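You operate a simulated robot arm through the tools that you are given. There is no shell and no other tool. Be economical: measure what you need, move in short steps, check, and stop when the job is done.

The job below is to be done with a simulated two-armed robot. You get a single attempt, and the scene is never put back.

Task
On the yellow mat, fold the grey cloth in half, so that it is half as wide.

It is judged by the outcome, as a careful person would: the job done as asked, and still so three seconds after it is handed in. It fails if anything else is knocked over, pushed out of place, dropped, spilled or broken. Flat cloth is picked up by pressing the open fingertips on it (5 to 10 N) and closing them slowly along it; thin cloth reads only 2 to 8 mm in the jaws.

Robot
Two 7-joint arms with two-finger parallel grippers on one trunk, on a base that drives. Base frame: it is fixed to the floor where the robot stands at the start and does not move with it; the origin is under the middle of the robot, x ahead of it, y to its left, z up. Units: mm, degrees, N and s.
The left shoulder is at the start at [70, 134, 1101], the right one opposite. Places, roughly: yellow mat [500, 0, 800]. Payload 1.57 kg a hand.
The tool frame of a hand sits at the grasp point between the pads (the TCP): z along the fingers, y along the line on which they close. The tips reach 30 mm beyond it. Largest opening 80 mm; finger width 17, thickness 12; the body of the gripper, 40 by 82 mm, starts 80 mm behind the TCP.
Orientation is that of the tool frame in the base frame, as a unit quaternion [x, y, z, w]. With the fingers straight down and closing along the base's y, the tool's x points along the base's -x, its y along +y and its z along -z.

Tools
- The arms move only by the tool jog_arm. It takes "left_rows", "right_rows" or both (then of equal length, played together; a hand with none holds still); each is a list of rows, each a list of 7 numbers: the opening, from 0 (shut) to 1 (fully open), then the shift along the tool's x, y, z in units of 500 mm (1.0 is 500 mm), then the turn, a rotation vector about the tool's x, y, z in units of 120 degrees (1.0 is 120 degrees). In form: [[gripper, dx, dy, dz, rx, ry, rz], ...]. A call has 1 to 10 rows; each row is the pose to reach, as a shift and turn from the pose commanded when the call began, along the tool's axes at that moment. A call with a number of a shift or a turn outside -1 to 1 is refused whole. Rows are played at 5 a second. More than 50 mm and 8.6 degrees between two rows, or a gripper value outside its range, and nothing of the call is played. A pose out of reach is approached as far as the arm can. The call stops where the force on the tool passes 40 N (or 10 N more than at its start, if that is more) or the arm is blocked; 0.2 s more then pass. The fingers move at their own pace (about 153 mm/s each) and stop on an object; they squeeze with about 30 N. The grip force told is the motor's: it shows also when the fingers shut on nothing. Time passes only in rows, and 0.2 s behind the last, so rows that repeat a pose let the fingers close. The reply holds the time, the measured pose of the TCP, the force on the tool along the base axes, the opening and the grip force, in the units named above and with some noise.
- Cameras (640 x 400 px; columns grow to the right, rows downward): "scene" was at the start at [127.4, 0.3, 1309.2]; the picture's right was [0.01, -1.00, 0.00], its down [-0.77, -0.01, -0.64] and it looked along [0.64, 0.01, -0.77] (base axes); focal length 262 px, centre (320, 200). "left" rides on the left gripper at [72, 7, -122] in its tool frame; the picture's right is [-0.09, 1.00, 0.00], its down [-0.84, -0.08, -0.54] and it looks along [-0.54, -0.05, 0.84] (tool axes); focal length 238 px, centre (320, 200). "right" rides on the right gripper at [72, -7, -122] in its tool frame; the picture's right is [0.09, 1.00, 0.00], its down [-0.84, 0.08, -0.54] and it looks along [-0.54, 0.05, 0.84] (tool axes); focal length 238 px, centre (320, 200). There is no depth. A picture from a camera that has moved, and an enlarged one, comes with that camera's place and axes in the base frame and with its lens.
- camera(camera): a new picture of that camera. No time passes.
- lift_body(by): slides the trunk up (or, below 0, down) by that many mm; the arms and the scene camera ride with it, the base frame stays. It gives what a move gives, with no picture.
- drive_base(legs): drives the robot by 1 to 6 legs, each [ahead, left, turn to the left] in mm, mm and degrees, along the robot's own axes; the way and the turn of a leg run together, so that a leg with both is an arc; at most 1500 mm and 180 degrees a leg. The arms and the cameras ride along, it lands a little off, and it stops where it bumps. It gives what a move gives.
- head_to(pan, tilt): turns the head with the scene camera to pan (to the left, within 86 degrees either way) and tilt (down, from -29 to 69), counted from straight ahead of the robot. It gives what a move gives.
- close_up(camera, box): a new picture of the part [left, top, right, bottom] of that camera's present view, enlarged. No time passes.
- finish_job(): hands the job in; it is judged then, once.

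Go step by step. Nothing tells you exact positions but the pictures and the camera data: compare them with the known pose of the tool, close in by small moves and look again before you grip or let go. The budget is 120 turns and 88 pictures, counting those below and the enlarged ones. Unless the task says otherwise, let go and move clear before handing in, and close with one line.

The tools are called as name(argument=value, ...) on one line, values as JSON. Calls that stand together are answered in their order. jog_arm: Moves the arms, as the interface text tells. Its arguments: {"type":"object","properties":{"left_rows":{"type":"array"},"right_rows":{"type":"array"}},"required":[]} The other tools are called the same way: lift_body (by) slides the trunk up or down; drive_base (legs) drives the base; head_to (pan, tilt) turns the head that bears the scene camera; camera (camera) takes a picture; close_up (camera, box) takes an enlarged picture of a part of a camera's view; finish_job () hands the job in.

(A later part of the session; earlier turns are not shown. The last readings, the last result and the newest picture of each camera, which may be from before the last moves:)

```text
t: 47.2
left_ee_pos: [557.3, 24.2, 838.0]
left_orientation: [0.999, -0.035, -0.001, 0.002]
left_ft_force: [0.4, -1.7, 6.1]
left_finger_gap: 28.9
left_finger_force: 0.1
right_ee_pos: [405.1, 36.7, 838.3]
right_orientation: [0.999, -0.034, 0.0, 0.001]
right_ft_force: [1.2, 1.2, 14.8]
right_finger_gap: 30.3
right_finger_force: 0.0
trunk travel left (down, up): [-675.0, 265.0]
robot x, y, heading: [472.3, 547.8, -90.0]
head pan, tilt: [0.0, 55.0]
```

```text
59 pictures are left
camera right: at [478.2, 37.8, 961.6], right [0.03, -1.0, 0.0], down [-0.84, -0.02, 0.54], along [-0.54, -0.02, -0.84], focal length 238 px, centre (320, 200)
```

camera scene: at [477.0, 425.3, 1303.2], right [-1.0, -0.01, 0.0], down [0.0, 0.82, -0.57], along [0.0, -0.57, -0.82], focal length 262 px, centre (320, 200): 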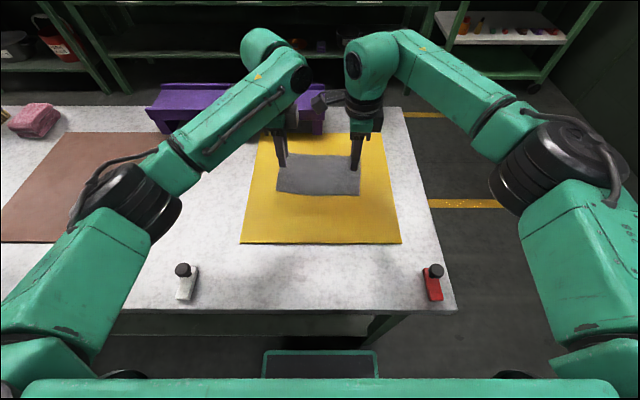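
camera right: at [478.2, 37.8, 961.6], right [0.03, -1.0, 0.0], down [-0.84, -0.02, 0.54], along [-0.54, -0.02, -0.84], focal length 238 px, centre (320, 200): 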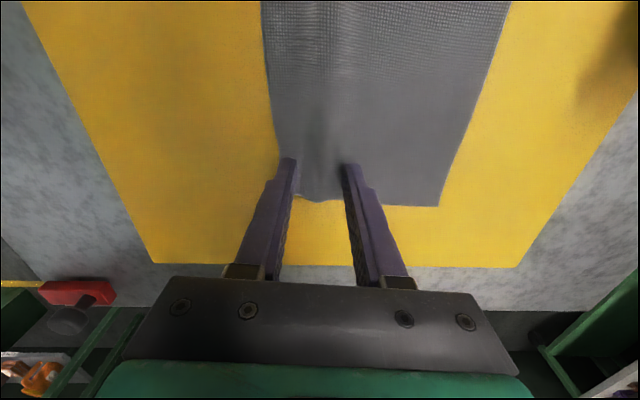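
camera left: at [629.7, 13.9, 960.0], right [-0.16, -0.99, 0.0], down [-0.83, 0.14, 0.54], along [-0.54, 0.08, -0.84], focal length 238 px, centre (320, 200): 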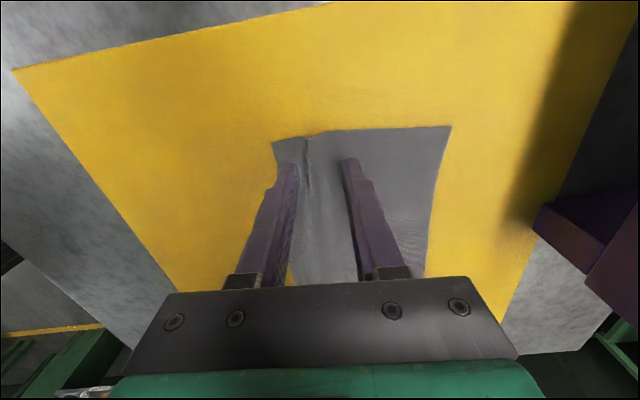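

Ridges are forming between the fingers of both hands. I keep closing slowly.

jog_arm(left_rows=[[0.34, 0, 0, 0.001, 0, 0, 0], [0.31, 0, 0, 0.001, 0, 0, 0], [0.28, 0, 0, 0.001, 0, 0, 0], [0.25, 0, 0, 0.001, 0, 0, 0]], right_rows=[[0.34, 0, 0, -0.001, 0, 0, 0], [0.31, 0, 0, -0.001, 0, 0, 0], [0.28, 0, 0, -0.001, 0, 0, 0], [0.25, 0, 0, -0.001, 0, 0, 0]])

camera(camera="left")

camera(camera="right")

```text
t: 48.2
left_ee_pos: [557.3, 23.5, 838.4]
left_orientation: [0.999, -0.034, 0.0, 0.002]
left_ft_force: [-0.9, -0.9, 6.2]
left_finger_gap: 18.6
left_finger_force: 0.1
right_ee_pos: [406.5, 36.9, 838.9]
right_orientation: [0.999, -0.034, -0.001, 0.002]
right_ft_force: [2.0, 0.8, 12.2]
right_finger_gap: 20.6
right_finger_force: 0.2
trunk travel left (down, up): [-675.0, 265.0]
robot x, y, heading: [474.8, 548.1, -89.5]
head pan, tilt: [0.0, 55.0]
```

```text
58 pictures are left
camera left: at [630.3, 14.4, 960.0], right [-0.16, -0.99, 0.0], down [-0.83, 0.14, 0.54], along [-0.54, 0.08, -0.84], focal length 238 px, centre (320, 200)
```

left: 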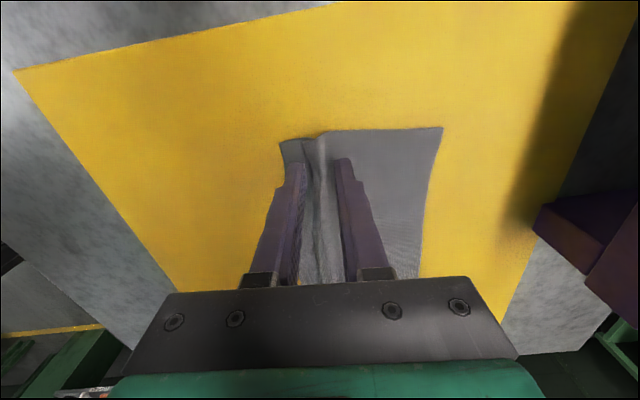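

```text
57 pictures are left
camera right: at [477.9, 37.9, 961.5], right [0.02, -1.0, 0.0], down [-0.84, -0.02, 0.54], along [-0.54, -0.02, -0.84], focal length 238 px, centre (320, 200)
```

right: 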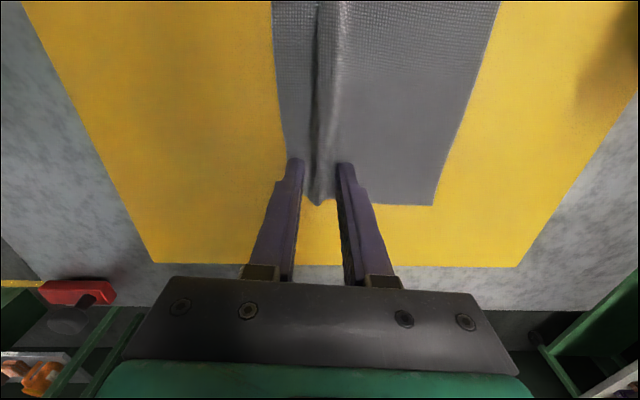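

Clear ridges now stand between the fingers. I close the rest of the way.

jog_arm(left_rows=[[0.21, 0, 0, 0, 0, 0, 0], [0.18, 0, 0, 0, 0, 0, 0], [0.15, 0, 0, 0, 0, 0, 0], [0.12, 0, 0, 0, 0, 0, 0], [0.09, 0, 0, 0, 0, 0, 0], [0.06, 0, 0, 0, 0, 0, 0], [0.03, 0, 0, 0, 0, 0, 0], [0, 0, 0, 0, 0, 0, 0], [0, 0, 0, 0, 0, 0, 0], [0, 0, 0, 0, 0, 0, 0]], right_rows=[[0.21, 0, 0, -0.001, 0, 0, 0], [0.18, 0, 0, -0.001, 0, 0, 0], [0.15, 0, 0, -0.001, 0, 0, 0], [0.12, 0, 0, -0.001, 0, 0, 0], [0.09, 0, 0, -0.001, 0, 0, 0], [0.06, 0, 0, -0.001, 0, 0, 0], [0.03, 0, 0, -0.001, 0, 0, 0], [0, 0, 0, -0.001, 0, 0, 0], [0, 0, 0, -0.001, 0, 0, 0], [0, 0, 0, -0.001, 0, 0, 0]])

camera(camera="left")

camera(camera="right")

```text
t: 50.4
left_ee_pos: [559.0, 22.8, 838.1]
left_orientation: [0.999, -0.034, 0.0, 0.001]
left_ft_force: [1.0, 2.2, 13.5]
left_finger_gap: 2.2
left_finger_force: 23.7
right_ee_pos: [407.2, 37.1, 839.1]
right_orientation: [0.999, -0.035, -0.001, 0.002]
right_ft_force: [0.7, 0.9, 1.3]
right_finger_gap: 2.2
right_finger_force: 24.0
trunk travel left (down, up): [-675.0, 265.0]
robot x, y, heading: [473.0, 550.3, -89.7]
head pan, tilt: [0.0, 55.0]
```

```text
56 pictures are left
camera left: at [630.0, 14.5, 959.9], right [-0.16, -0.99, 0.0], down [-0.83, 0.14, 0.54], along [-0.54, 0.08, -0.84], focal length 238 px, centre (320, 200)
```

left: 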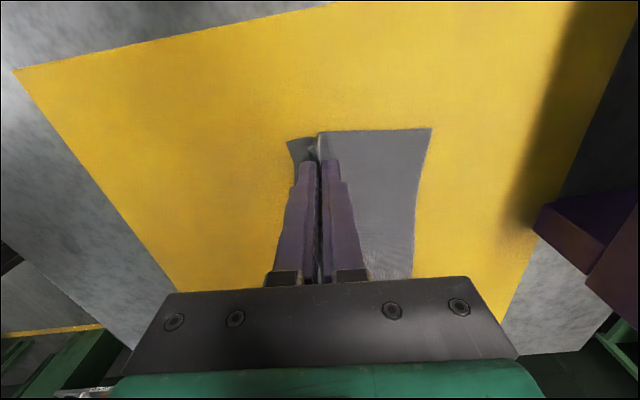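

```text
55 pictures are left
camera right: at [477.8, 37.6, 961.9], right [0.02, -1.0, 0.0], down [-0.84, -0.02, 0.54], along [-0.54, -0.02, -0.84], focal length 238 px, centre (320, 200)
```

right: 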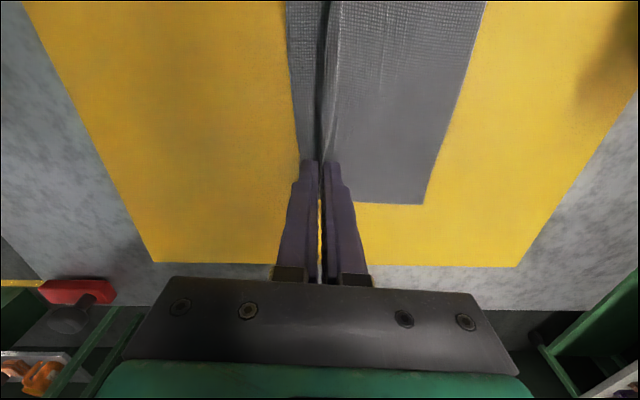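

Both hands hold a pinched roll (2.2 mm), but it lies parallel to the edge and swallows about 35 mm of the width. A pinch along the edge direction will give a straighter fold, so I let go, lift, and turn the hands back 90°.

jog_arm(left_rows=[[0.1, 0, 0, -0.002, 0, 0, 0], [0.25, 0, 0, -0.003, 0, 0, 0], [0.4, 0, 0, -0.004, 0, 0, 0], [0.5, 0, 0, -0.01, 0, 0, 0], [0.5, 0, 0, -0.05, 0, 0, 0], [0.5, 0, 0, -0.1, 0, 0, 0], [0.5, 0, 0, -0.16, 0, 0, 0]], right_rows=[[0.1, 0, 0, -0.001, 0, 0, 0], [0.25, 0, 0, -0.002, 0, 0, 0], [0.4, 0, 0, -0.003, 0, 0, 0], [0.5, 0, 0, -0.01, 0, 0, 0], [0.5, 0, 0, -0.05, 0, 0, 0], [0.5, 0, 0, -0.1, 0, 0, 0], [0.5, 0, 0, -0.16, 0, 0, 0]])

jog_arm(left_rows=[[0.4, 0, 0, 0, 0, 0, -0.0708], [0.4, 0, 0, 0, 0, 0, -0.1416], [0.4, 0, 0, 0, 0, 0, -0.2124], [0.4, 0, 0, 0, 0, 0, -0.2832], [0.4, 0, 0, 0, 0, 0, -0.354], [0.4, 0, 0, 0, 0, 0, -0.4248], [0.4, 0, 0, 0, 0, 0, -0.4956], [0.4, 0, 0, 0, 0, 0, -0.5664], [0.4, 0, 0, 0, 0, 0, -0.6372], [0.4, 0, 0, 0, 0, 0, -0.708]], right_rows=[[0.4, 0, 0, 0, 0, 0, -0.0708], [0.4, 0, 0, 0, 0, 0, -0.1416], [0.4, 0, 0, 0, 0, 0, -0.2124], [0.4, 0, 0, 0, 0, 0, -0.2832], [0.4, 0, 0, 0, 0, 0, -0.354], [0.4, 0, 0, 0, 0, 0, -0.4248], [0.4, 0, 0, 0, 0, 0, -0.4956], [0.4, 0, 0, 0, 0, 0, -0.5664], [0.4, 0, 0, 0, 0, 0, -0.6372], [0.4, 0, 0, 0, 0, 0, -0.708]])

camera(camera="scene")

camera(camera="left")

camera(camera="right")

```text
t: 52.0
left_ee_pos: [556.9, 23.0, 916.8]
left_orientation: [0.999, -0.034, 0.0, 0.0]
left_ft_force: [-0.4, 0.3, 0.2]
left_finger_gap: 40.1
left_finger_force: 0.0
right_ee_pos: [406.4, 35.5, 917.4]
right_orientation: [0.999, -0.034, 0.0, 0.0]
right_ft_force: [-0.3, -0.2, -0.2]
right_finger_gap: 40.0
right_finger_force: 0.1
trunk travel left (down, up): [-675.0, 265.0]
robot x, y, heading: [473.2, 549.6, -89.8]
head pan, tilt: [0.0, 55.0]
```

```text
t: 54.2
left_ee_pos: [558.1, 22.5, 916.6]
left_orientation: [0.759, 0.651, 0.0, 0.0]
left_ft_force: [-0.6, 0.2, 0.3]
left_finger_gap: 32.1
left_finger_force: 0.2
right_ee_pos: [406.0, 34.9, 917.4]
right_orientation: [0.759, 0.651, -0.001, -0.001]
right_ft_force: [-0.3, -0.5, 0.1]
right_finger_gap: 32.0
right_finger_force: 0.1
trunk travel left (down, up): [-675.0, 265.0]
robot x, y, heading: [474.0, 550.0, -89.6]
head pan, tilt: [0.0, 55.0]
```

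```text
54 pictures are left
camera scene: at [476.3, 426.1, 1303.2], right [-1.0, -0.01, 0.0], down [0.0, 0.82, -0.57], along [0.0, -0.57, -0.82], focal length 262 px, centre (320, 200)
```

scene: 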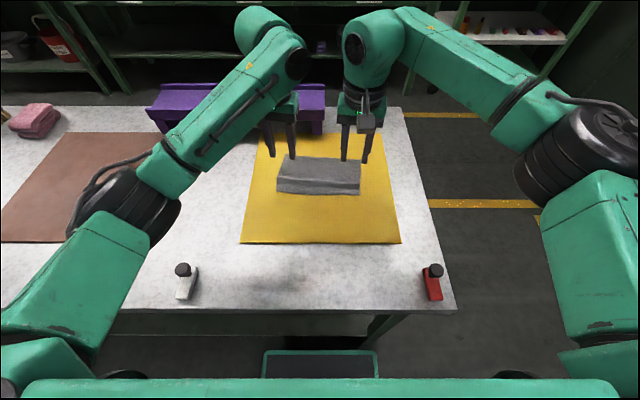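

```text
53 pictures are left
camera left: at [576.7, 93.7, 1038.2], right [0.97, -0.24, 0.0], down [-0.2, -0.82, 0.54], along [-0.13, -0.53, -0.84], focal length 238 px, centre (320, 200)
```

left: 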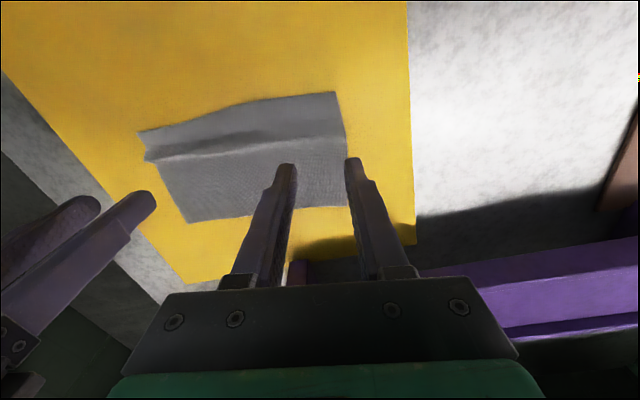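

```text
52 pictures are left
camera right: at [409.6, 105.9, 1040.4], right [1.0, -0.06, 0.0], down [-0.05, -0.84, 0.54], along [-0.03, -0.54, -0.84], focal length 238 px, centre (320, 200)
```

right: 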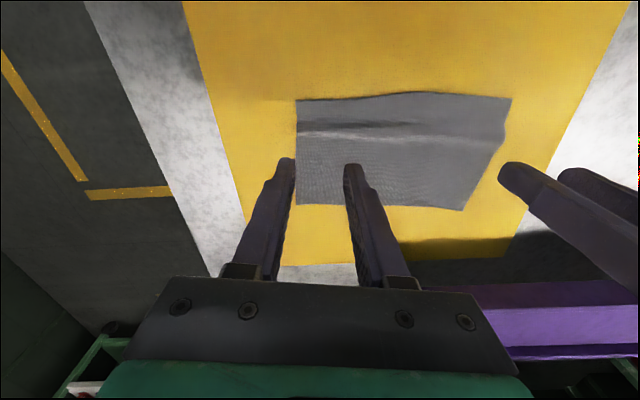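

close_up(camera="scene", box=[240, 120, 400, 220])

```text
4.00 times, centred on (320, 170) of scene
camera zoom: at [476.3, 426.1, 1303.2], right [-1.0, -0.01, 0.0], down [0.0, 0.82, -0.57], along [0.0, -0.57, -0.82], focal length 1047 px, centre (320, 320)
```

zoom: 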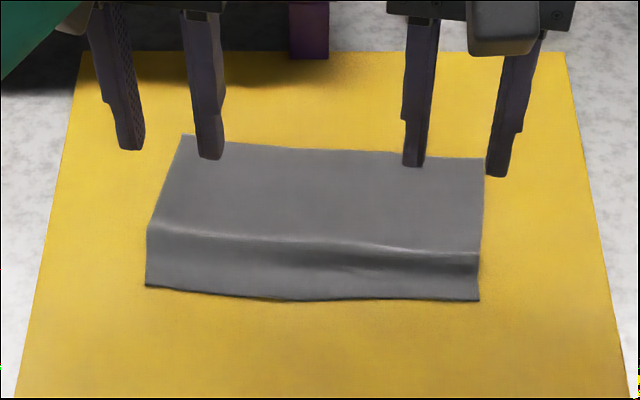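

The near edge now runs (578,60)–(383,68), with a shallow leftover ridge. I bring both hands over that edge, about 10 mm inside it and 32 mm from the corners, jaws closing along the edge.

jog_arm(left_rows=[[0.45, 0.026, -0.0167, 0.04, 0, 0, -0.025], [0.45, 0.0526, -0.0333, 0.08, 0, 0, -0.05], [0.45, 0.0526, -0.0333, 0.12, 0, 0, -0.05], [0.45, 0.0526, -0.0333, 0.133, 0, 0, -0.05]], right_rows=[[0.45, 0.0228, 0.0056, 0.04, 0, 0, -0.025], [0.45, 0.0456, 0.0112, 0.08, 0, 0, -0.05], [0.45, 0.0456, 0.0112, 0.12, 0, 0, -0.05], [0.45, 0.0456, 0.0112, 0.134, 0, 0, -0.05]])

camera(camera="left")

camera(camera="right")

close_up(camera="scene", box=[240, 120, 400, 220])

```text
t: 55.2
left_ee_pos: [544.3, 51.1, 851.4]
left_orientation: [0.724, 0.69, 0.001, 0.0]
left_ft_force: [0.0, -0.1, -0.1]
left_finger_gap: 36.0
left_finger_force: 0.0
right_ee_pos: [413.9, 55.4, 849.7]
right_orientation: [0.725, 0.689, -0.001, -0.001]
right_ft_force: [-0.3, -0.2, -0.2]
right_finger_gap: 36.3
right_finger_force: 0.0
trunk travel left (down, up): [-675.0, 265.0]
robot x, y, heading: [475.4, 547.4, -89.8]
head pan, tilt: [0.0, 55.0]
```

```text
50 pictures are left
camera left: at [556.3, 123.7, 972.2], right [0.99, -0.14, 0.0], down [-0.12, -0.83, 0.54], along [-0.08, -0.54, -0.84], focal length 238 px, centre (320, 200)
```

left: 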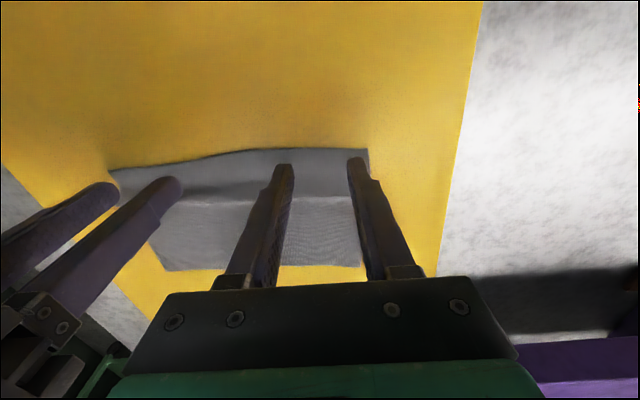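

```text
49 pictures are left
camera right: at [410.3, 126.7, 973.2], right [1.0, 0.04, 0.0], down [0.04, -0.84, 0.54], along [0.02, -0.54, -0.84], focal length 238 px, centre (320, 200)
```

right: 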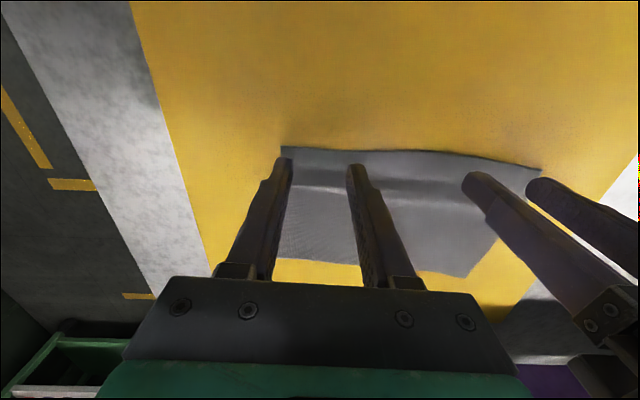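

```text
4.00 times, centred on (320, 170) of scene
camera zoom: at [476.2, 426.2, 1303.3], right [-1.0, -0.01, 0.0], down [0.0, 0.82, -0.57], along [0.0, -0.57, -0.82], focal length 1047 px, centre (320, 320)
```

zoom: 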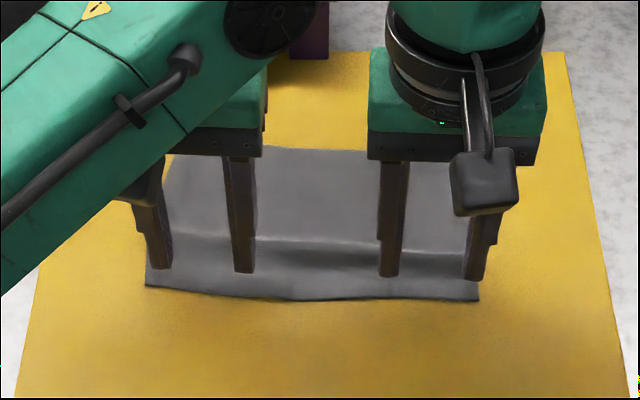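

The fingers are on the edge strip. I shift each hand 5 mm inward from the side corners and lower to contact.

jog_arm(left_rows=[[0.45, 0, -0.01, 0, 0, 0, 0], [0.45, 0, -0.01, 0.012, 0, 0, 0], [0.45, 0, -0.01, 0.022, 0, 0, 0]], right_rows=[[0.45, 0, 0.01, 0, 0, 0, 0], [0.45, 0, 0.01, 0.01, 0, 0, 0], [0.45, 0, 0.01, 0.02, 0, 0, 0]])

jog_arm(left_rows=[[0.45, 0, 0, 0.003, 0, 0, 0], [0.45, 0, 0, 0.004, 0, 0, 0], [0.45, 0, 0, 0.004, 0, 0, 0]], right_rows=[[0.45, 0, 0, 0.003, 0, 0, 0], [0.45, 0, 0, 0.004, 0, 0, 0], [0.45, 0, 0, 0.004, 0, 0, 0]])

```text
t: 56.0
left_ee_pos: [539.9, 52.7, 840.0]
left_orientation: [0.724, 0.69, 0.0, 0.001]
left_ft_force: [-0.2, -0.2, 1.2]
left_finger_gap: 35.8
left_finger_force: 0.1
right_ee_pos: [419.8, 56.5, 840.7]
right_orientation: [0.725, 0.689, -0.001, 0.0]
right_ft_force: [-0.5, -0.2, -1.1]
right_finger_gap: 36.0
right_finger_force: 0.0
trunk travel left (down, up): [-675.0, 265.0]
robot x, y, heading: [479.9, 550.7, -89.5]
head pan, tilt: [0.0, 55.0]
```

```text
t: 56.8
left_ee_pos: [540.8, 52.0, 837.6]
left_orientation: [0.725, 0.689, -0.001, 0.001]
left_ft_force: [1.8, -2.8, 10.9]
left_finger_gap: 36.2
left_finger_force: 0.1
right_ee_pos: [419.1, 57.3, 838.0]
right_orientation: [0.725, 0.689, -0.001, 0.0]
right_ft_force: [-1.0, -0.4, 1.1]
right_finger_gap: 36.1
right_finger_force: 0.1
trunk travel left (down, up): [-675.0, 265.0]
robot x, y, heading: [473.3, 551.4, -89.8]
head pan, tilt: [0.0, 55.0]
```

Left presses at 11 N; I press the right a touch more and start closing both.

jog_arm(left_rows=[[0.45, 0, 0, 0, 0, 0, 0], [0.42, 0, 0, 0, 0, 0, 0], [0.38, 0, 0, 0, 0, 0, 0], [0.34, 0, 0, 0, 0, 0, 0]], right_rows=[[0.45, 0, 0, 0.003, 0, 0, 0], [0.42, 0, 0, 0.003, 0, 0, 0], [0.38, 0, 0, 0.003, 0, 0, 0], [0.34, 0, 0, 0.003, 0, 0, 0]])

camera(camera="left")

camera(camera="right")

```text
t: 57.8
left_ee_pos: [540.4, 52.6, 839.0]
left_orientation: [0.724, 0.69, -0.001, 0.001]
left_ft_force: [0.7, -3.4, 11.2]
left_finger_gap: 25.7
left_finger_force: 0.1
right_ee_pos: [420.2, 56.8, 837.8]
right_orientation: [0.725, 0.689, 0.0, 0.001]
right_ft_force: [-1.4, -3.3, 12.9]
right_finger_gap: 25.0
right_finger_force: 0.0
trunk travel left (down, up): [-675.0, 265.0]
robot x, y, heading: [474.7, 550.0, -89.3]
head pan, tilt: [0.0, 55.0]
```

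```text
47 pictures are left
camera left: at [551.1, 125.8, 959.8], right [0.99, -0.14, 0.0], down [-0.12, -0.83, 0.54], along [-0.08, -0.54, -0.84], focal length 238 px, centre (320, 200)
```

left: 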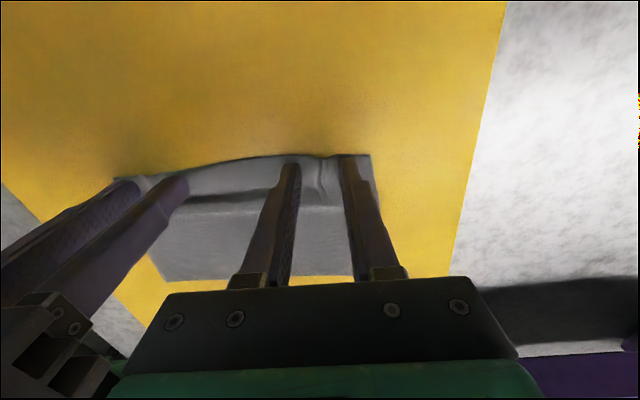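

```text
46 pictures are left
camera right: at [416.4, 128.6, 961.4], right [1.0, 0.04, 0.0], down [0.04, -0.84, 0.55], along [0.02, -0.54, -0.84], focal length 238 px, centre (320, 200)
```

right: 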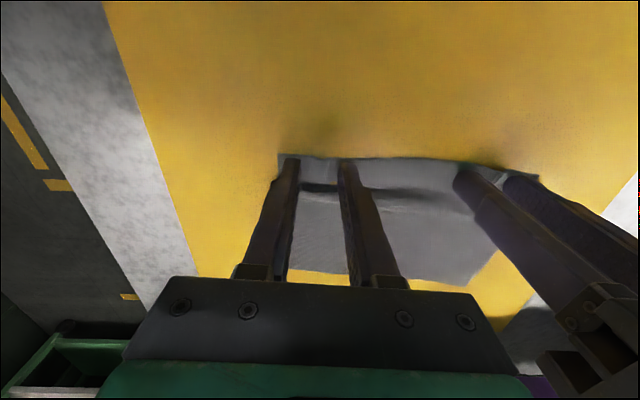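

Ridges are starting at the edge under both hands. I continue closing all the way at steady pressure.

jog_arm(left_rows=[[0.3, 0, 0, 0, 0, 0, 0], [0.27, 0, 0, 0, 0, 0, 0], [0.24, 0, 0, 0, 0, 0, 0], [0.21, 0, 0, 0, 0, 0, 0], [0.18, 0, 0, 0, 0, 0, 0]], right_rows=[[0.3, 0, 0, 0, 0, 0, 0], [0.27, 0, 0, 0, 0, 0, 0], [0.24, 0, 0, 0, 0, 0, 0], [0.21, 0, 0, 0, 0, 0, 0], [0.18, 0, 0, 0, 0, 0, 0]])

jog_arm(left_rows=[[0.15, 0, 0, 0, 0, 0, 0], [0.12, 0, 0, 0, 0, 0, 0], [0.09, 0, 0, 0, 0, 0, 0], [0.06, 0, 0, 0, 0, 0, 0], [0.03, 0, 0, 0, 0, 0, 0], [0, 0, 0, 0, 0, 0, 0], [0, 0, 0, 0, 0, 0, 0], [0, 0, 0, 0, 0, 0, 0]], right_rows=[[0.15, 0, 0, 0, 0, 0, 0], [0.12, 0, 0, 0, 0, 0, 0], [0.09, 0, 0, 0, 0, 0, 0], [0.06, 0, 0, 0, 0, 0, 0], [0.03, 0, 0, 0, 0, 0, 0], [0, 0, 0, 0, 0, 0, 0], [0, 0, 0, 0, 0, 0, 0], [0, 0, 0, 0, 0, 0, 0]])

camera(camera="left")

camera(camera="right")

```text
t: 59.0
left_ee_pos: [539.7, 53.8, 838.2]
left_orientation: [0.725, 0.689, 0.0, 0.0]
left_ft_force: [-1.2, -1.2, 6.9]
left_finger_gap: 12.4
left_finger_force: 0.0
right_ee_pos: [419.3, 58.6, 838.8]
right_orientation: [0.724, 0.689, -0.001, 0.001]
right_ft_force: [0.4, -4.3, 17.0]
right_finger_gap: 14.0
right_finger_force: 0.0
trunk travel left (down, up): [-675.0, 265.0]
robot x, y, heading: [477.2, 553.4, -89.8]
head pan, tilt: [0.0, 55.0]
```

```text
t: 60.8
left_ee_pos: [541.1, 53.8, 839.1]
left_orientation: [0.725, 0.689, -0.003, 0.0]
left_ft_force: [1.6, 1.2, 12.2]
left_finger_gap: 0.2
left_finger_force: 21.2
right_ee_pos: [421.6, 58.1, 838.3]
right_orientation: [0.725, 0.689, -0.003, 0.0]
right_ft_force: [6.8, -0.7, 10.3]
right_finger_gap: 2.1
right_finger_force: 23.8
trunk travel left (down, up): [-675.0, 265.0]
robot x, y, heading: [475.2, 547.1, -89.5]
head pan, tilt: [0.0, 55.0]
```

```text
45 pictures are left
camera left: at [552.6, 126.9, 960.3], right [0.99, -0.14, 0.0], down [-0.12, -0.83, 0.55], along [-0.08, -0.54, -0.84], focal length 238 px, centre (320, 200)
```

left: 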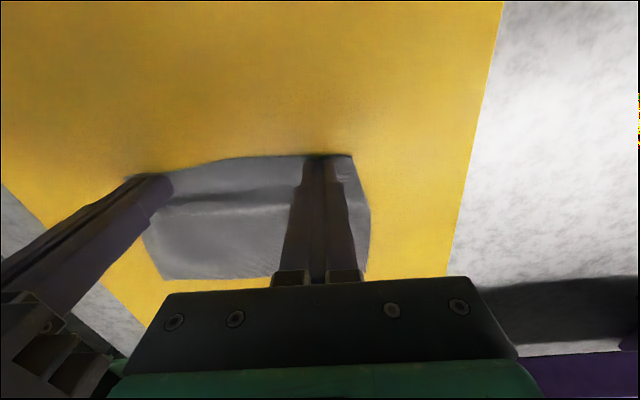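

```text
44 pictures are left
camera right: at [417.6, 130.1, 961.5], right [1.0, 0.04, 0.0], down [0.04, -0.84, 0.54], along [0.02, -0.54, -0.84], focal length 238 px, centre (320, 200)
```

right: 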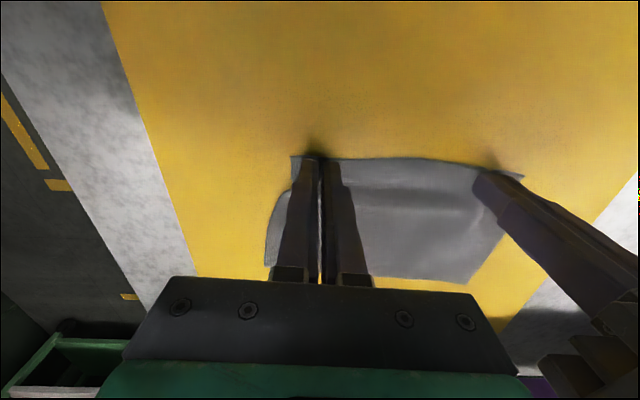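

The right hand holds (2.1 mm), but the left slipped. I redo the left grasp 4 mm further in with a wider opening and a bit more pressure.

jog_arm(left_rows=[[0.1, 0, 0, -0.01, 0, 0, 0], [0.3, -0.004, -0.004, -0.02, 0, 0, 0], [0.5, -0.008, -0.008, -0.02, 0, 0, 0], [0.5, -0.008, -0.008, -0.02, 0, 0, 0]])

camera(camera="left")

close_up(camera="scene", box=[240, 120, 400, 220])

```text
t: 61.8
left_ee_pos: [536.8, 49.3, 849.1]
left_orientation: [0.725, 0.689, -0.002, 0.001]
left_ft_force: [-0.4, -0.3, 0.6]
left_finger_gap: 40.1
left_finger_force: 0.0
right_ee_pos: [421.0, 57.2, 837.7]
right_orientation: [0.725, 0.689, -0.003, 0.0]
right_ft_force: [5.7, 4.6, 14.8]
right_finger_gap: 1.9
right_finger_force: 23.9
trunk travel left (down, up): [-675.0, 265.0]
robot x, y, heading: [474.9, 547.9, -89.7]
head pan, tilt: [0.0, 55.0]
```

```text
43 pictures are left
camera left: at [547.9, 122.5, 969.9], right [0.99, -0.14, 0.0], down [-0.12, -0.83, 0.54], along [-0.08, -0.54, -0.84], focal length 238 px, centre (320, 200)
```

left: 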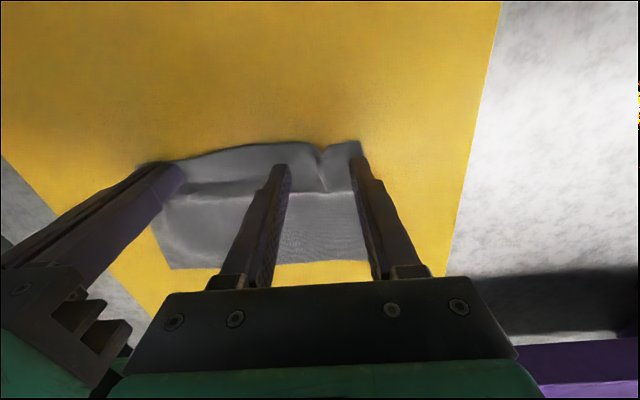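

```text
4.00 times, centred on (320, 170) of scene
camera zoom: at [477.8, 429.8, 1303.6], right [-1.0, -0.01, 0.0], down [-0.01, 0.82, -0.58], along [0.0, -0.58, -0.82], focal length 1047 px, centre (320, 320)
```

zoom: 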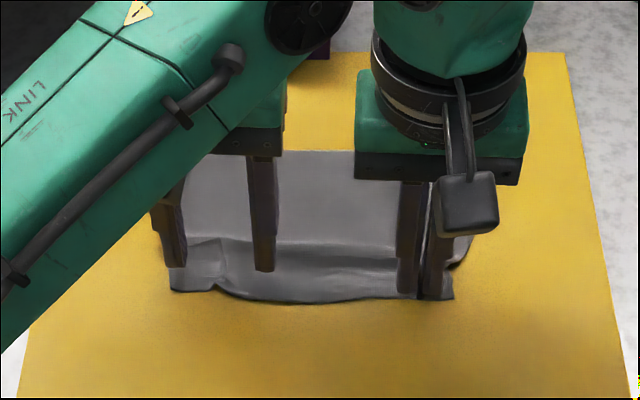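

jog_arm(left_rows=[[0.5, 0, -0.012, 0, 0, 0, 0], [0.5, 0, -0.012, 0.01, 0, 0, 0], [0.5, 0, -0.012, 0.02, 0, 0, 0], [0.5, 0, -0.012, 0.021, 0, 0, 0]])

```text
t: 62.8
left_ee_pos: [532.4, 50.5, 838.4]
left_orientation: [0.724, 0.689, -0.001, 0.0]
left_ft_force: [-1.6, 2.1, 5.0]
left_finger_gap: 39.6
left_finger_force: 0.0
right_ee_pos: [420.4, 58.6, 838.5]
right_orientation: [0.724, 0.689, -0.001, 0.0]
right_ft_force: [6.8, 3.1, 10.5]
right_finger_gap: 2.3
right_finger_force: 23.6
trunk travel left (down, up): [-675.0, 265.0]
robot x, y, heading: [476.7, 549.6, -89.7]
head pan, tilt: [0.0, 55.0]
```

jog_arm(left_rows=[[0.48, 0, 0, 0.002, 0, 0, 0], [0.44, 0, 0, 0.002, 0, 0, 0], [0.4, 0, 0, 0.002, 0, 0, 0], [0.36, 0, 0, 0.002, 0, 0, 0], [0.32, 0, 0, 0.002, 0, 0, 0], [0.28, 0, 0, 0.002, 0, 0, 0], [0.24, 0, 0, 0.002, 0, 0, 0]])

camera(camera="left")

```text
t: 64.4
left_ee_pos: [529.6, 50.3, 838.8]
left_orientation: [0.725, 0.688, -0.002, 0.001]
left_ft_force: [-2.5, -1.4, 20.2]
left_finger_gap: 15.5
left_finger_force: 0.0
right_ee_pos: [419.3, 58.3, 838.6]
right_orientation: [0.725, 0.689, -0.001, 0.001]
right_ft_force: [3.2, -1.6, 5.5]
right_finger_gap: 2.2
right_finger_force: 23.2
trunk travel left (down, up): [-675.0, 265.0]
robot x, y, heading: [476.3, 548.4, -89.6]
head pan, tilt: [0.0, 55.0]
```

```text
41 pictures are left
camera left: at [541.3, 123.8, 959.5], right [0.99, -0.14, 0.0], down [-0.12, -0.83, 0.55], along [-0.08, -0.54, -0.84], focal length 238 px, centre (320, 200)
```

left: 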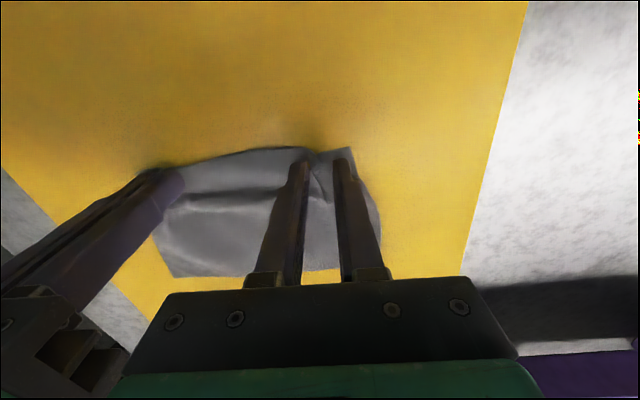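

A good ridge is standing between the left fingers. I ease the pressure a little and close fully.

jog_arm(left_rows=[[0.21, 0, 0, -0.0015, 0, 0, 0], [0.18, 0, 0, -0.0015, 0, 0, 0], [0.15, 0, 0, -0.0015, 0, 0, 0], [0.12, 0, 0, -0.0015, 0, 0, 0], [0.09, 0, 0, -0.0015, 0, 0, 0], [0.06, 0, 0, -0.0015, 0, 0, 0], [0.03, 0, 0, -0.0015, 0, 0, 0], [0, 0, 0, -0.0015, 0, 0, 0], [0, 0, 0, -0.0015, 0, 0, 0], [0, 0, 0, -0.0015, 0, 0, 0]])

camera(camera="left")

```text
t: 66.6
left_ee_pos: [530.8, 49.7, 838.5]
left_orientation: [0.725, 0.689, -0.001, 0.001]
left_ft_force: [-4.3, -0.6, 12.3]
left_finger_gap: 2.6
left_finger_force: 23.8
right_ee_pos: [419.9, 57.8, 838.5]
right_orientation: [0.725, 0.689, -0.001, 0.002]
right_ft_force: [2.6, 2.8, 7.9]
right_finger_gap: 2.2
right_finger_force: 23.5
trunk travel left (down, up): [-675.0, 265.0]
robot x, y, heading: [474.5, 549.1, -89.7]
head pan, tilt: [0.0, 55.0]
```

```text
40 pictures are left
camera left: at [542.0, 122.8, 959.7], right [0.99, -0.14, 0.0], down [-0.12, -0.83, 0.55], along [-0.08, -0.54, -0.84], focal length 238 px, centre (320, 200)
```

left: 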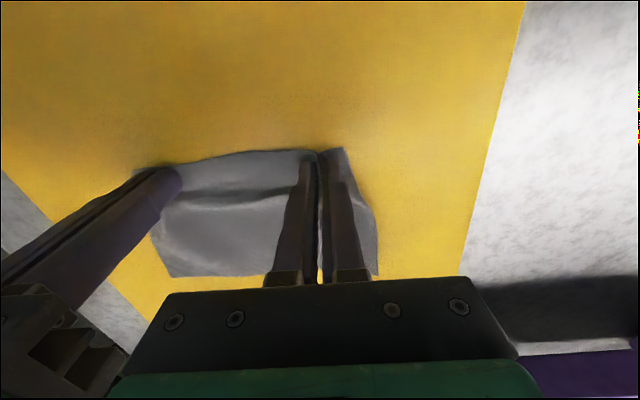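

Both hands hold the edge now (2.6 and 2.2 mm). I lift slightly, spread the hands a little to take up slack, and check.

jog_arm(left_rows=[[0, 0, 0.004, -0.015, 0, 0, 0], [0, 0, 0.01, -0.03, 0, 0, 0], [0, 0, 0.016, -0.05, 0, 0, 0], [0, 0, 0.016, -0.05, 0, 0, 0]], right_rows=[[0, 0, -0.004, -0.015, 0, 0, 0], [0, 0, -0.01, -0.03, 0, 0, 0], [0, 0, -0.016, -0.05, 0, 0, 0], [0, 0, -0.016, -0.05, 0, 0, 0]])

close_up(camera="scene", box=[240, 120, 400, 220])

camera(camera="left")

```text
t: 67.6
left_ee_pos: [535.1, 46.5, 861.3]
left_orientation: [0.727, 0.687, -0.004, -0.003]
left_ft_force: [-35.5, -0.2, -0.3]
left_finger_gap: 2.6
left_finger_force: 23.8
right_ee_pos: [413.6, 57.1, 860.8]
right_orientation: [0.724, 0.69, 0.002, 0.004]
right_ft_force: [35.8, -0.7, -0.1]
right_finger_gap: 3.1
right_finger_force: 24.6
trunk travel left (down, up): [-675.0, 265.0]
robot x, y, heading: [475.1, 549.1, -89.6]
head pan, tilt: [0.0, 55.0]
```

```text
4.00 times, centred on (320, 170) of scene
camera zoom: at [476.2, 426.1, 1303.2], right [-1.0, -0.01, 0.0], down [0.0, 0.82, -0.57], along [0.0, -0.57, -0.82], focal length 1047 px, centre (320, 320)
```

zoom: 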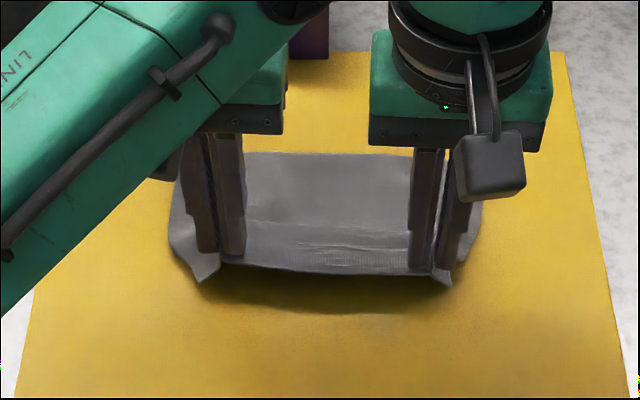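

```text
38 pictures are left
camera left: at [546.6, 119.3, 982.7], right [0.99, -0.15, -0.01], down [-0.12, -0.83, 0.54], along [-0.09, -0.54, -0.84], focal length 238 px, centre (320, 200)
```

left: 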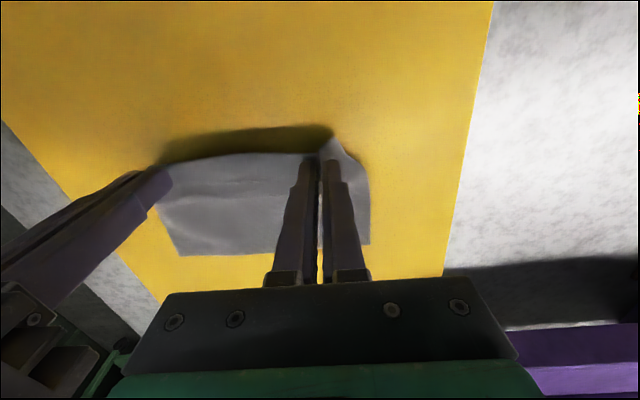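

The edge is lifted cleanly, but the spread tension is high (35 N). I relax it and carry the edge up toward the middle of the cloth.

jog_arm(left_rows=[[0, 0, -0.008, -0.01, 0, 0, 0], [0, -0.01, -0.012, -0.025, 0, 0, 0], [0, -0.025, -0.011, -0.04, 0, 0, 0], [0, -0.045, -0.01, -0.055, 0, 0, 0], [0, -0.065, -0.009, -0.065, 0, 0, 0], [0, -0.065, -0.009, -0.065, 0, 0, 0]], right_rows=[[0, 0, 0.008, -0.01, 0, 0, 0], [0, -0.01, 0.013, -0.025, 0, 0, 0], [0, -0.025, 0.014, -0.04, 0, 0, 0], [0, -0.045, 0.015, -0.055, 0, 0, 0], [0, -0.065, 0.016, -0.065, 0, 0, 0], [0, -0.065, 0.016, -0.065, 0, 0, 0]])

camera(camera="scene")

close_up(camera="scene", box=[240, 110, 400, 210])

```text
t: 69.0
left_ee_pos: [532.0, 14.6, 893.2]
left_orientation: [0.725, 0.689, -0.001, -0.001]
left_ft_force: [-16.6, -0.5, -0.3]
left_finger_gap: 2.6
left_finger_force: 23.5
right_ee_pos: [418.6, 22.9, 893.6]
right_orientation: [0.725, 0.689, 0.0, 0.0]
right_ft_force: [17.2, -0.4, -0.4]
right_finger_gap: 2.0
right_finger_force: 23.5
trunk travel left (down, up): [-675.0, 265.0]
robot x, y, heading: [474.3, 552.8, -89.8]
head pan, tilt: [0.0, 55.0]
```

```text
37 pictures are left
camera scene: at [476.3, 426.3, 1303.2], right [-1.0, -0.01, 0.0], down [0.0, 0.82, -0.57], along [0.0, -0.57, -0.82], focal length 262 px, centre (320, 200)
```

scene: 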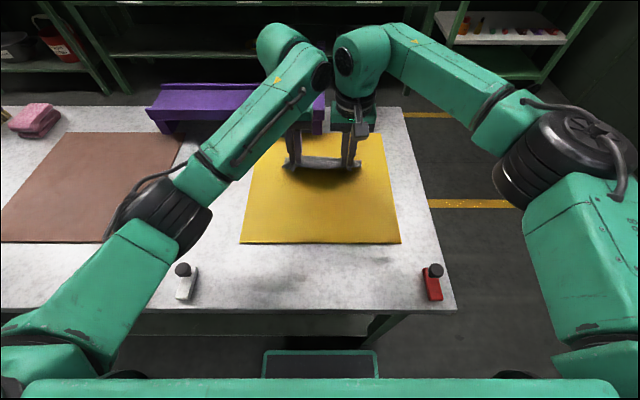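

```text
4.00 times, centred on (320, 160) of scene
camera zoom: at [476.3, 426.3, 1303.2], right [-1.0, -0.01, 0.0], down [0.0, 0.82, -0.57], along [0.0, -0.57, -0.82], focal length 1047 px, centre (320, 360)
```

zoom: 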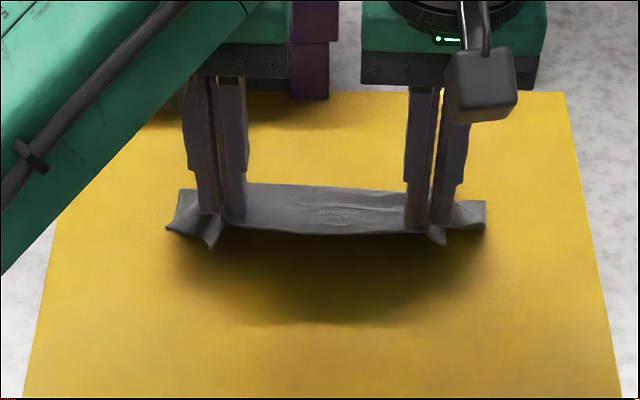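

The edge hangs above the middle, with the far edge still on the mat at about y = −50. I now carry it across and down, stopping just above the far edge.

jog_arm(left_rows=[[0, -0.02, -0.006, -0.004, 0, 0, 0], [0, -0.045, -0.004, 0, 0, 0, 0], [0, -0.065, -0.003, 0.015, 0, 0, 0], [0, -0.08, -0.002, 0.035, 0, 0, 0], [0, -0.09, -0.001, 0.055, 0, 0, 0], [0, -0.097, -0.001, 0.08, 0, 0, 0], [0, -0.097, -0.001, 0.08, 0, 0, 0]], right_rows=[[0, -0.02, 0.006, -0.004, 0, 0, 0], [0, -0.045, 0.008, 0, 0, 0, 0], [0, -0.065, 0.009, 0.015, 0, 0, 0], [0, -0.08, 0.01, 0.035, 0, 0, 0], [0, -0.091, 0.011, 0.055, 0, 0, 0], [0, -0.098, 0.011, 0.08, 0, 0, 0], [0, -0.098, 0.011, 0.08, 0, 0, 0]])

close_up(camera="scene", box=[240, 110, 400, 210])

camera(camera="left")

```text
t: 70.6
left_ee_pos: [529.8, -33.3, 853.3]
left_orientation: [0.725, 0.689, 0.0, 0.0]
left_ft_force: [-1.3, 0.1, 0.3]
left_finger_gap: 2.2
left_finger_force: 23.7
right_ee_pos: [419.9, -25.8, 854.9]
right_orientation: [0.725, 0.689, -0.001, -0.001]
right_ft_force: [1.0, 0.6, -0.3]
right_finger_gap: 2.5
right_finger_force: 23.8
trunk travel left (down, up): [-675.0, 265.0]
robot x, y, heading: [475.5, 548.8, -89.8]
head pan, tilt: [0.0, 55.0]
```

```text
4.00 times, centred on (320, 160) of scene
camera zoom: at [476.3, 426.3, 1303.3], right [-1.0, -0.01, 0.0], down [0.0, 0.82, -0.57], along [0.0, -0.57, -0.82], focal length 1047 px, centre (320, 360)
```

zoom: 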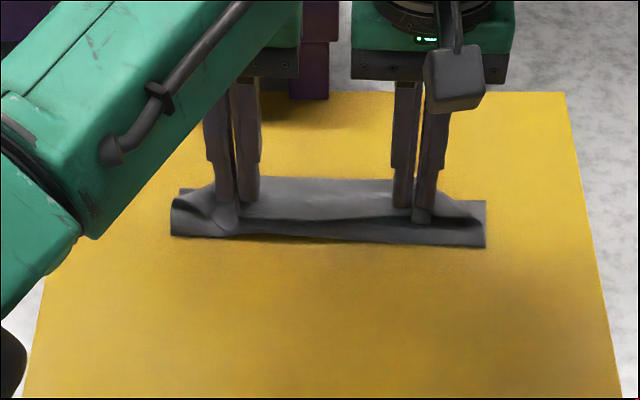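

```text
34 pictures are left
camera left: at [540.3, 39.3, 974.6], right [0.99, -0.14, 0.0], down [-0.12, -0.83, 0.54], along [-0.08, -0.54, -0.84], focal length 238 px, centre (320, 200)
```

left: 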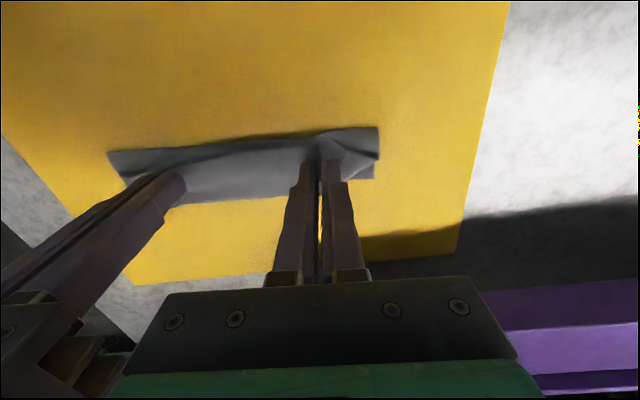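

The fold line has formed near y ≈ −8, a bit too far over; the half line should be about y = +2. I back the hands off 9 mm, lower, and release slowly.

jog_arm(left_rows=[[0, 0.009, 0, 0.004, 0, 0, 0], [0, 0.018, 0, 0.01, 0, 0, 0], [0, 0.018, 0, 0.014, 0, 0, 0], [0.06, 0.018, 0, 0.014, 0, 0, 0], [0.12, 0.018, 0, 0.014, 0, 0, 0], [0.2, 0.018, 0, 0.014, 0, 0, 0], [0.3, 0.018, 0, 0.012, 0, 0, 0], [0.4, 0.018, 0, 0.008, 0, 0, 0], [0.4, 0.018, 0, 0.008, 0, 0, 0]], right_rows=[[0, 0.009, 0, 0.004, 0, 0, 0], [0, 0.018, 0, 0.01, 0, 0, 0], [0, 0.018, 0, 0.014, 0, 0, 0], [0.06, 0.018, 0, 0.014, 0, 0, 0], [0.12, 0.018, 0, 0.014, 0, 0, 0], [0.2, 0.018, 0, 0.014, 0, 0, 0], [0.3, 0.018, 0, 0.012, 0, 0, 0], [0.4, 0.018, 0, 0.008, 0, 0, 0], [0.4, 0.018, 0, 0.008, 0, 0, 0]])

close_up(camera="scene", box=[240, 110, 400, 210])

camera(camera="left")

```text
t: 72.6
left_ee_pos: [529.1, -25.5, 849.8]
left_orientation: [0.725, 0.689, 0.0, 0.0]
left_ft_force: [0.5, -0.5, -0.4]
left_finger_gap: 32.1
left_finger_force: 0.1
right_ee_pos: [420.3, -17.1, 850.2]
right_orientation: [0.724, 0.689, 0.0, -0.001]
right_ft_force: [0.5, 0.3, 0.2]
right_finger_gap: 31.9
right_finger_force: 0.1
trunk travel left (down, up): [-675.0, 265.0]
robot x, y, heading: [477.1, 545.0, -89.3]
head pan, tilt: [0.0, 55.0]
```

```text
4.00 times, centred on (320, 160) of scene
camera zoom: at [476.3, 426.0, 1303.2], right [-1.0, -0.01, 0.0], down [0.0, 0.82, -0.57], along [0.0, -0.57, -0.82], focal length 1047 px, centre (320, 360)
```

zoom: 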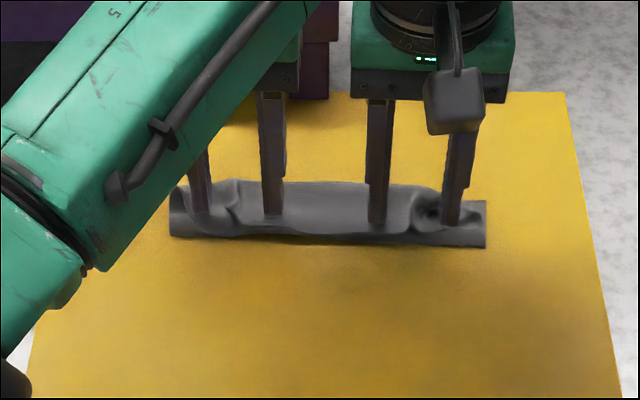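

```text
32 pictures are left
camera left: at [540.2, 47.2, 971.8], right [0.99, -0.14, 0.0], down [-0.12, -0.83, 0.54], along [-0.08, -0.54, -0.84], focal length 238 px, centre (320, 200)
```

left: 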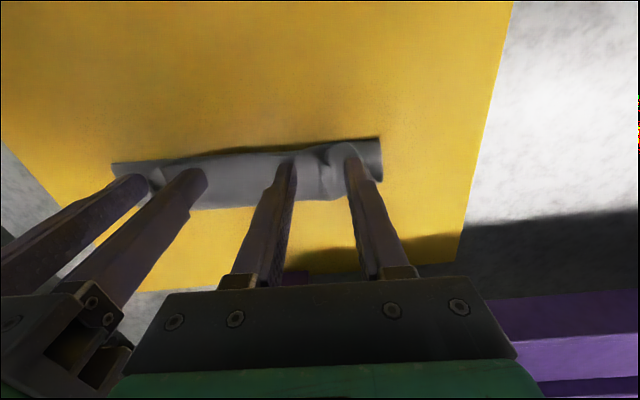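

The cloth is released and looks folded. I raise the hands straight up to inspect it.

jog_arm(left_rows=[[0.4, 0, 0, -0.04, 0, 0, 0], [0.4, 0, 0, -0.1, 0, 0, 0], [0.4, 0, 0, -0.18, 0, 0, 0], [0.4, 0.06, 0.06, -0.25, 0, 0, 0], [0.4, 0.12, 0.12, -0.25, 0, 0, 0]], right_rows=[[0.4, 0, 0, -0.04, 0, 0, 0], [0.4, 0, 0, -0.1, 0, 0, 0], [0.4, 0, 0, -0.18, 0, 0, 0], [0.4, 0.06, -0.06, -0.25, 0, 0, 0], [0.4, 0.12, -0.12, -0.25, 0, 0, 0]])

close_up(camera="scene", box=[240, 110, 400, 210])

camera(camera="left")

camera(camera="right")

```text
refused: row 4 steps farther than a row can; nothing moved
```

```text
4.00 times, centred on (320, 160) of scene
camera zoom: at [476.3, 426.0, 1303.2], right [-1.0, -0.01, 0.0], down [0.0, 0.82, -0.57], along [0.0, -0.57, -0.82], focal length 1047 px, centre (320, 360)
```

zoom: 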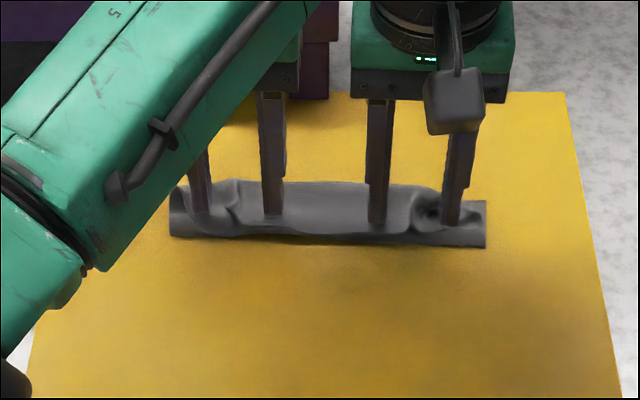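

```text
30 pictures are left
camera left: at [540.2, 47.2, 971.8], right [0.99, -0.14, 0.0], down [-0.12, -0.83, 0.54], along [-0.08, -0.54, -0.84], focal length 238 px, centre (320, 200)
```

left: 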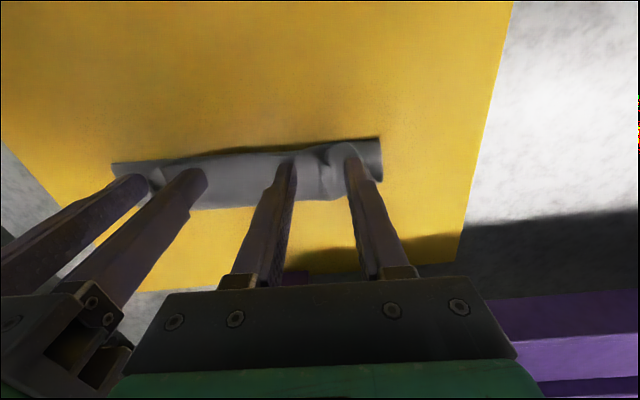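

```text
29 pictures are left
camera right: at [417.5, 53.8, 973.2], right [1.0, 0.04, 0.0], down [0.04, -0.84, 0.54], along [0.02, -0.54, -0.84], focal length 238 px, centre (320, 200)
```

right: 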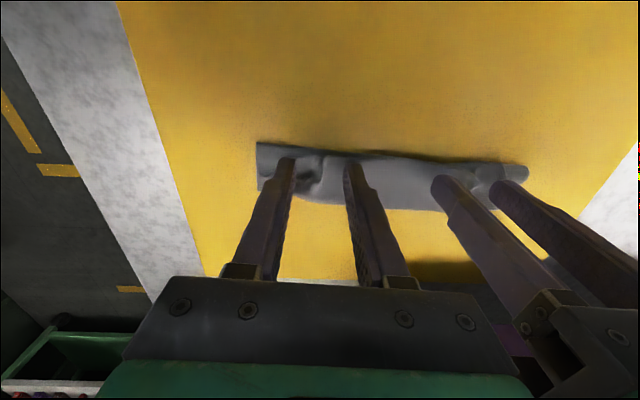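

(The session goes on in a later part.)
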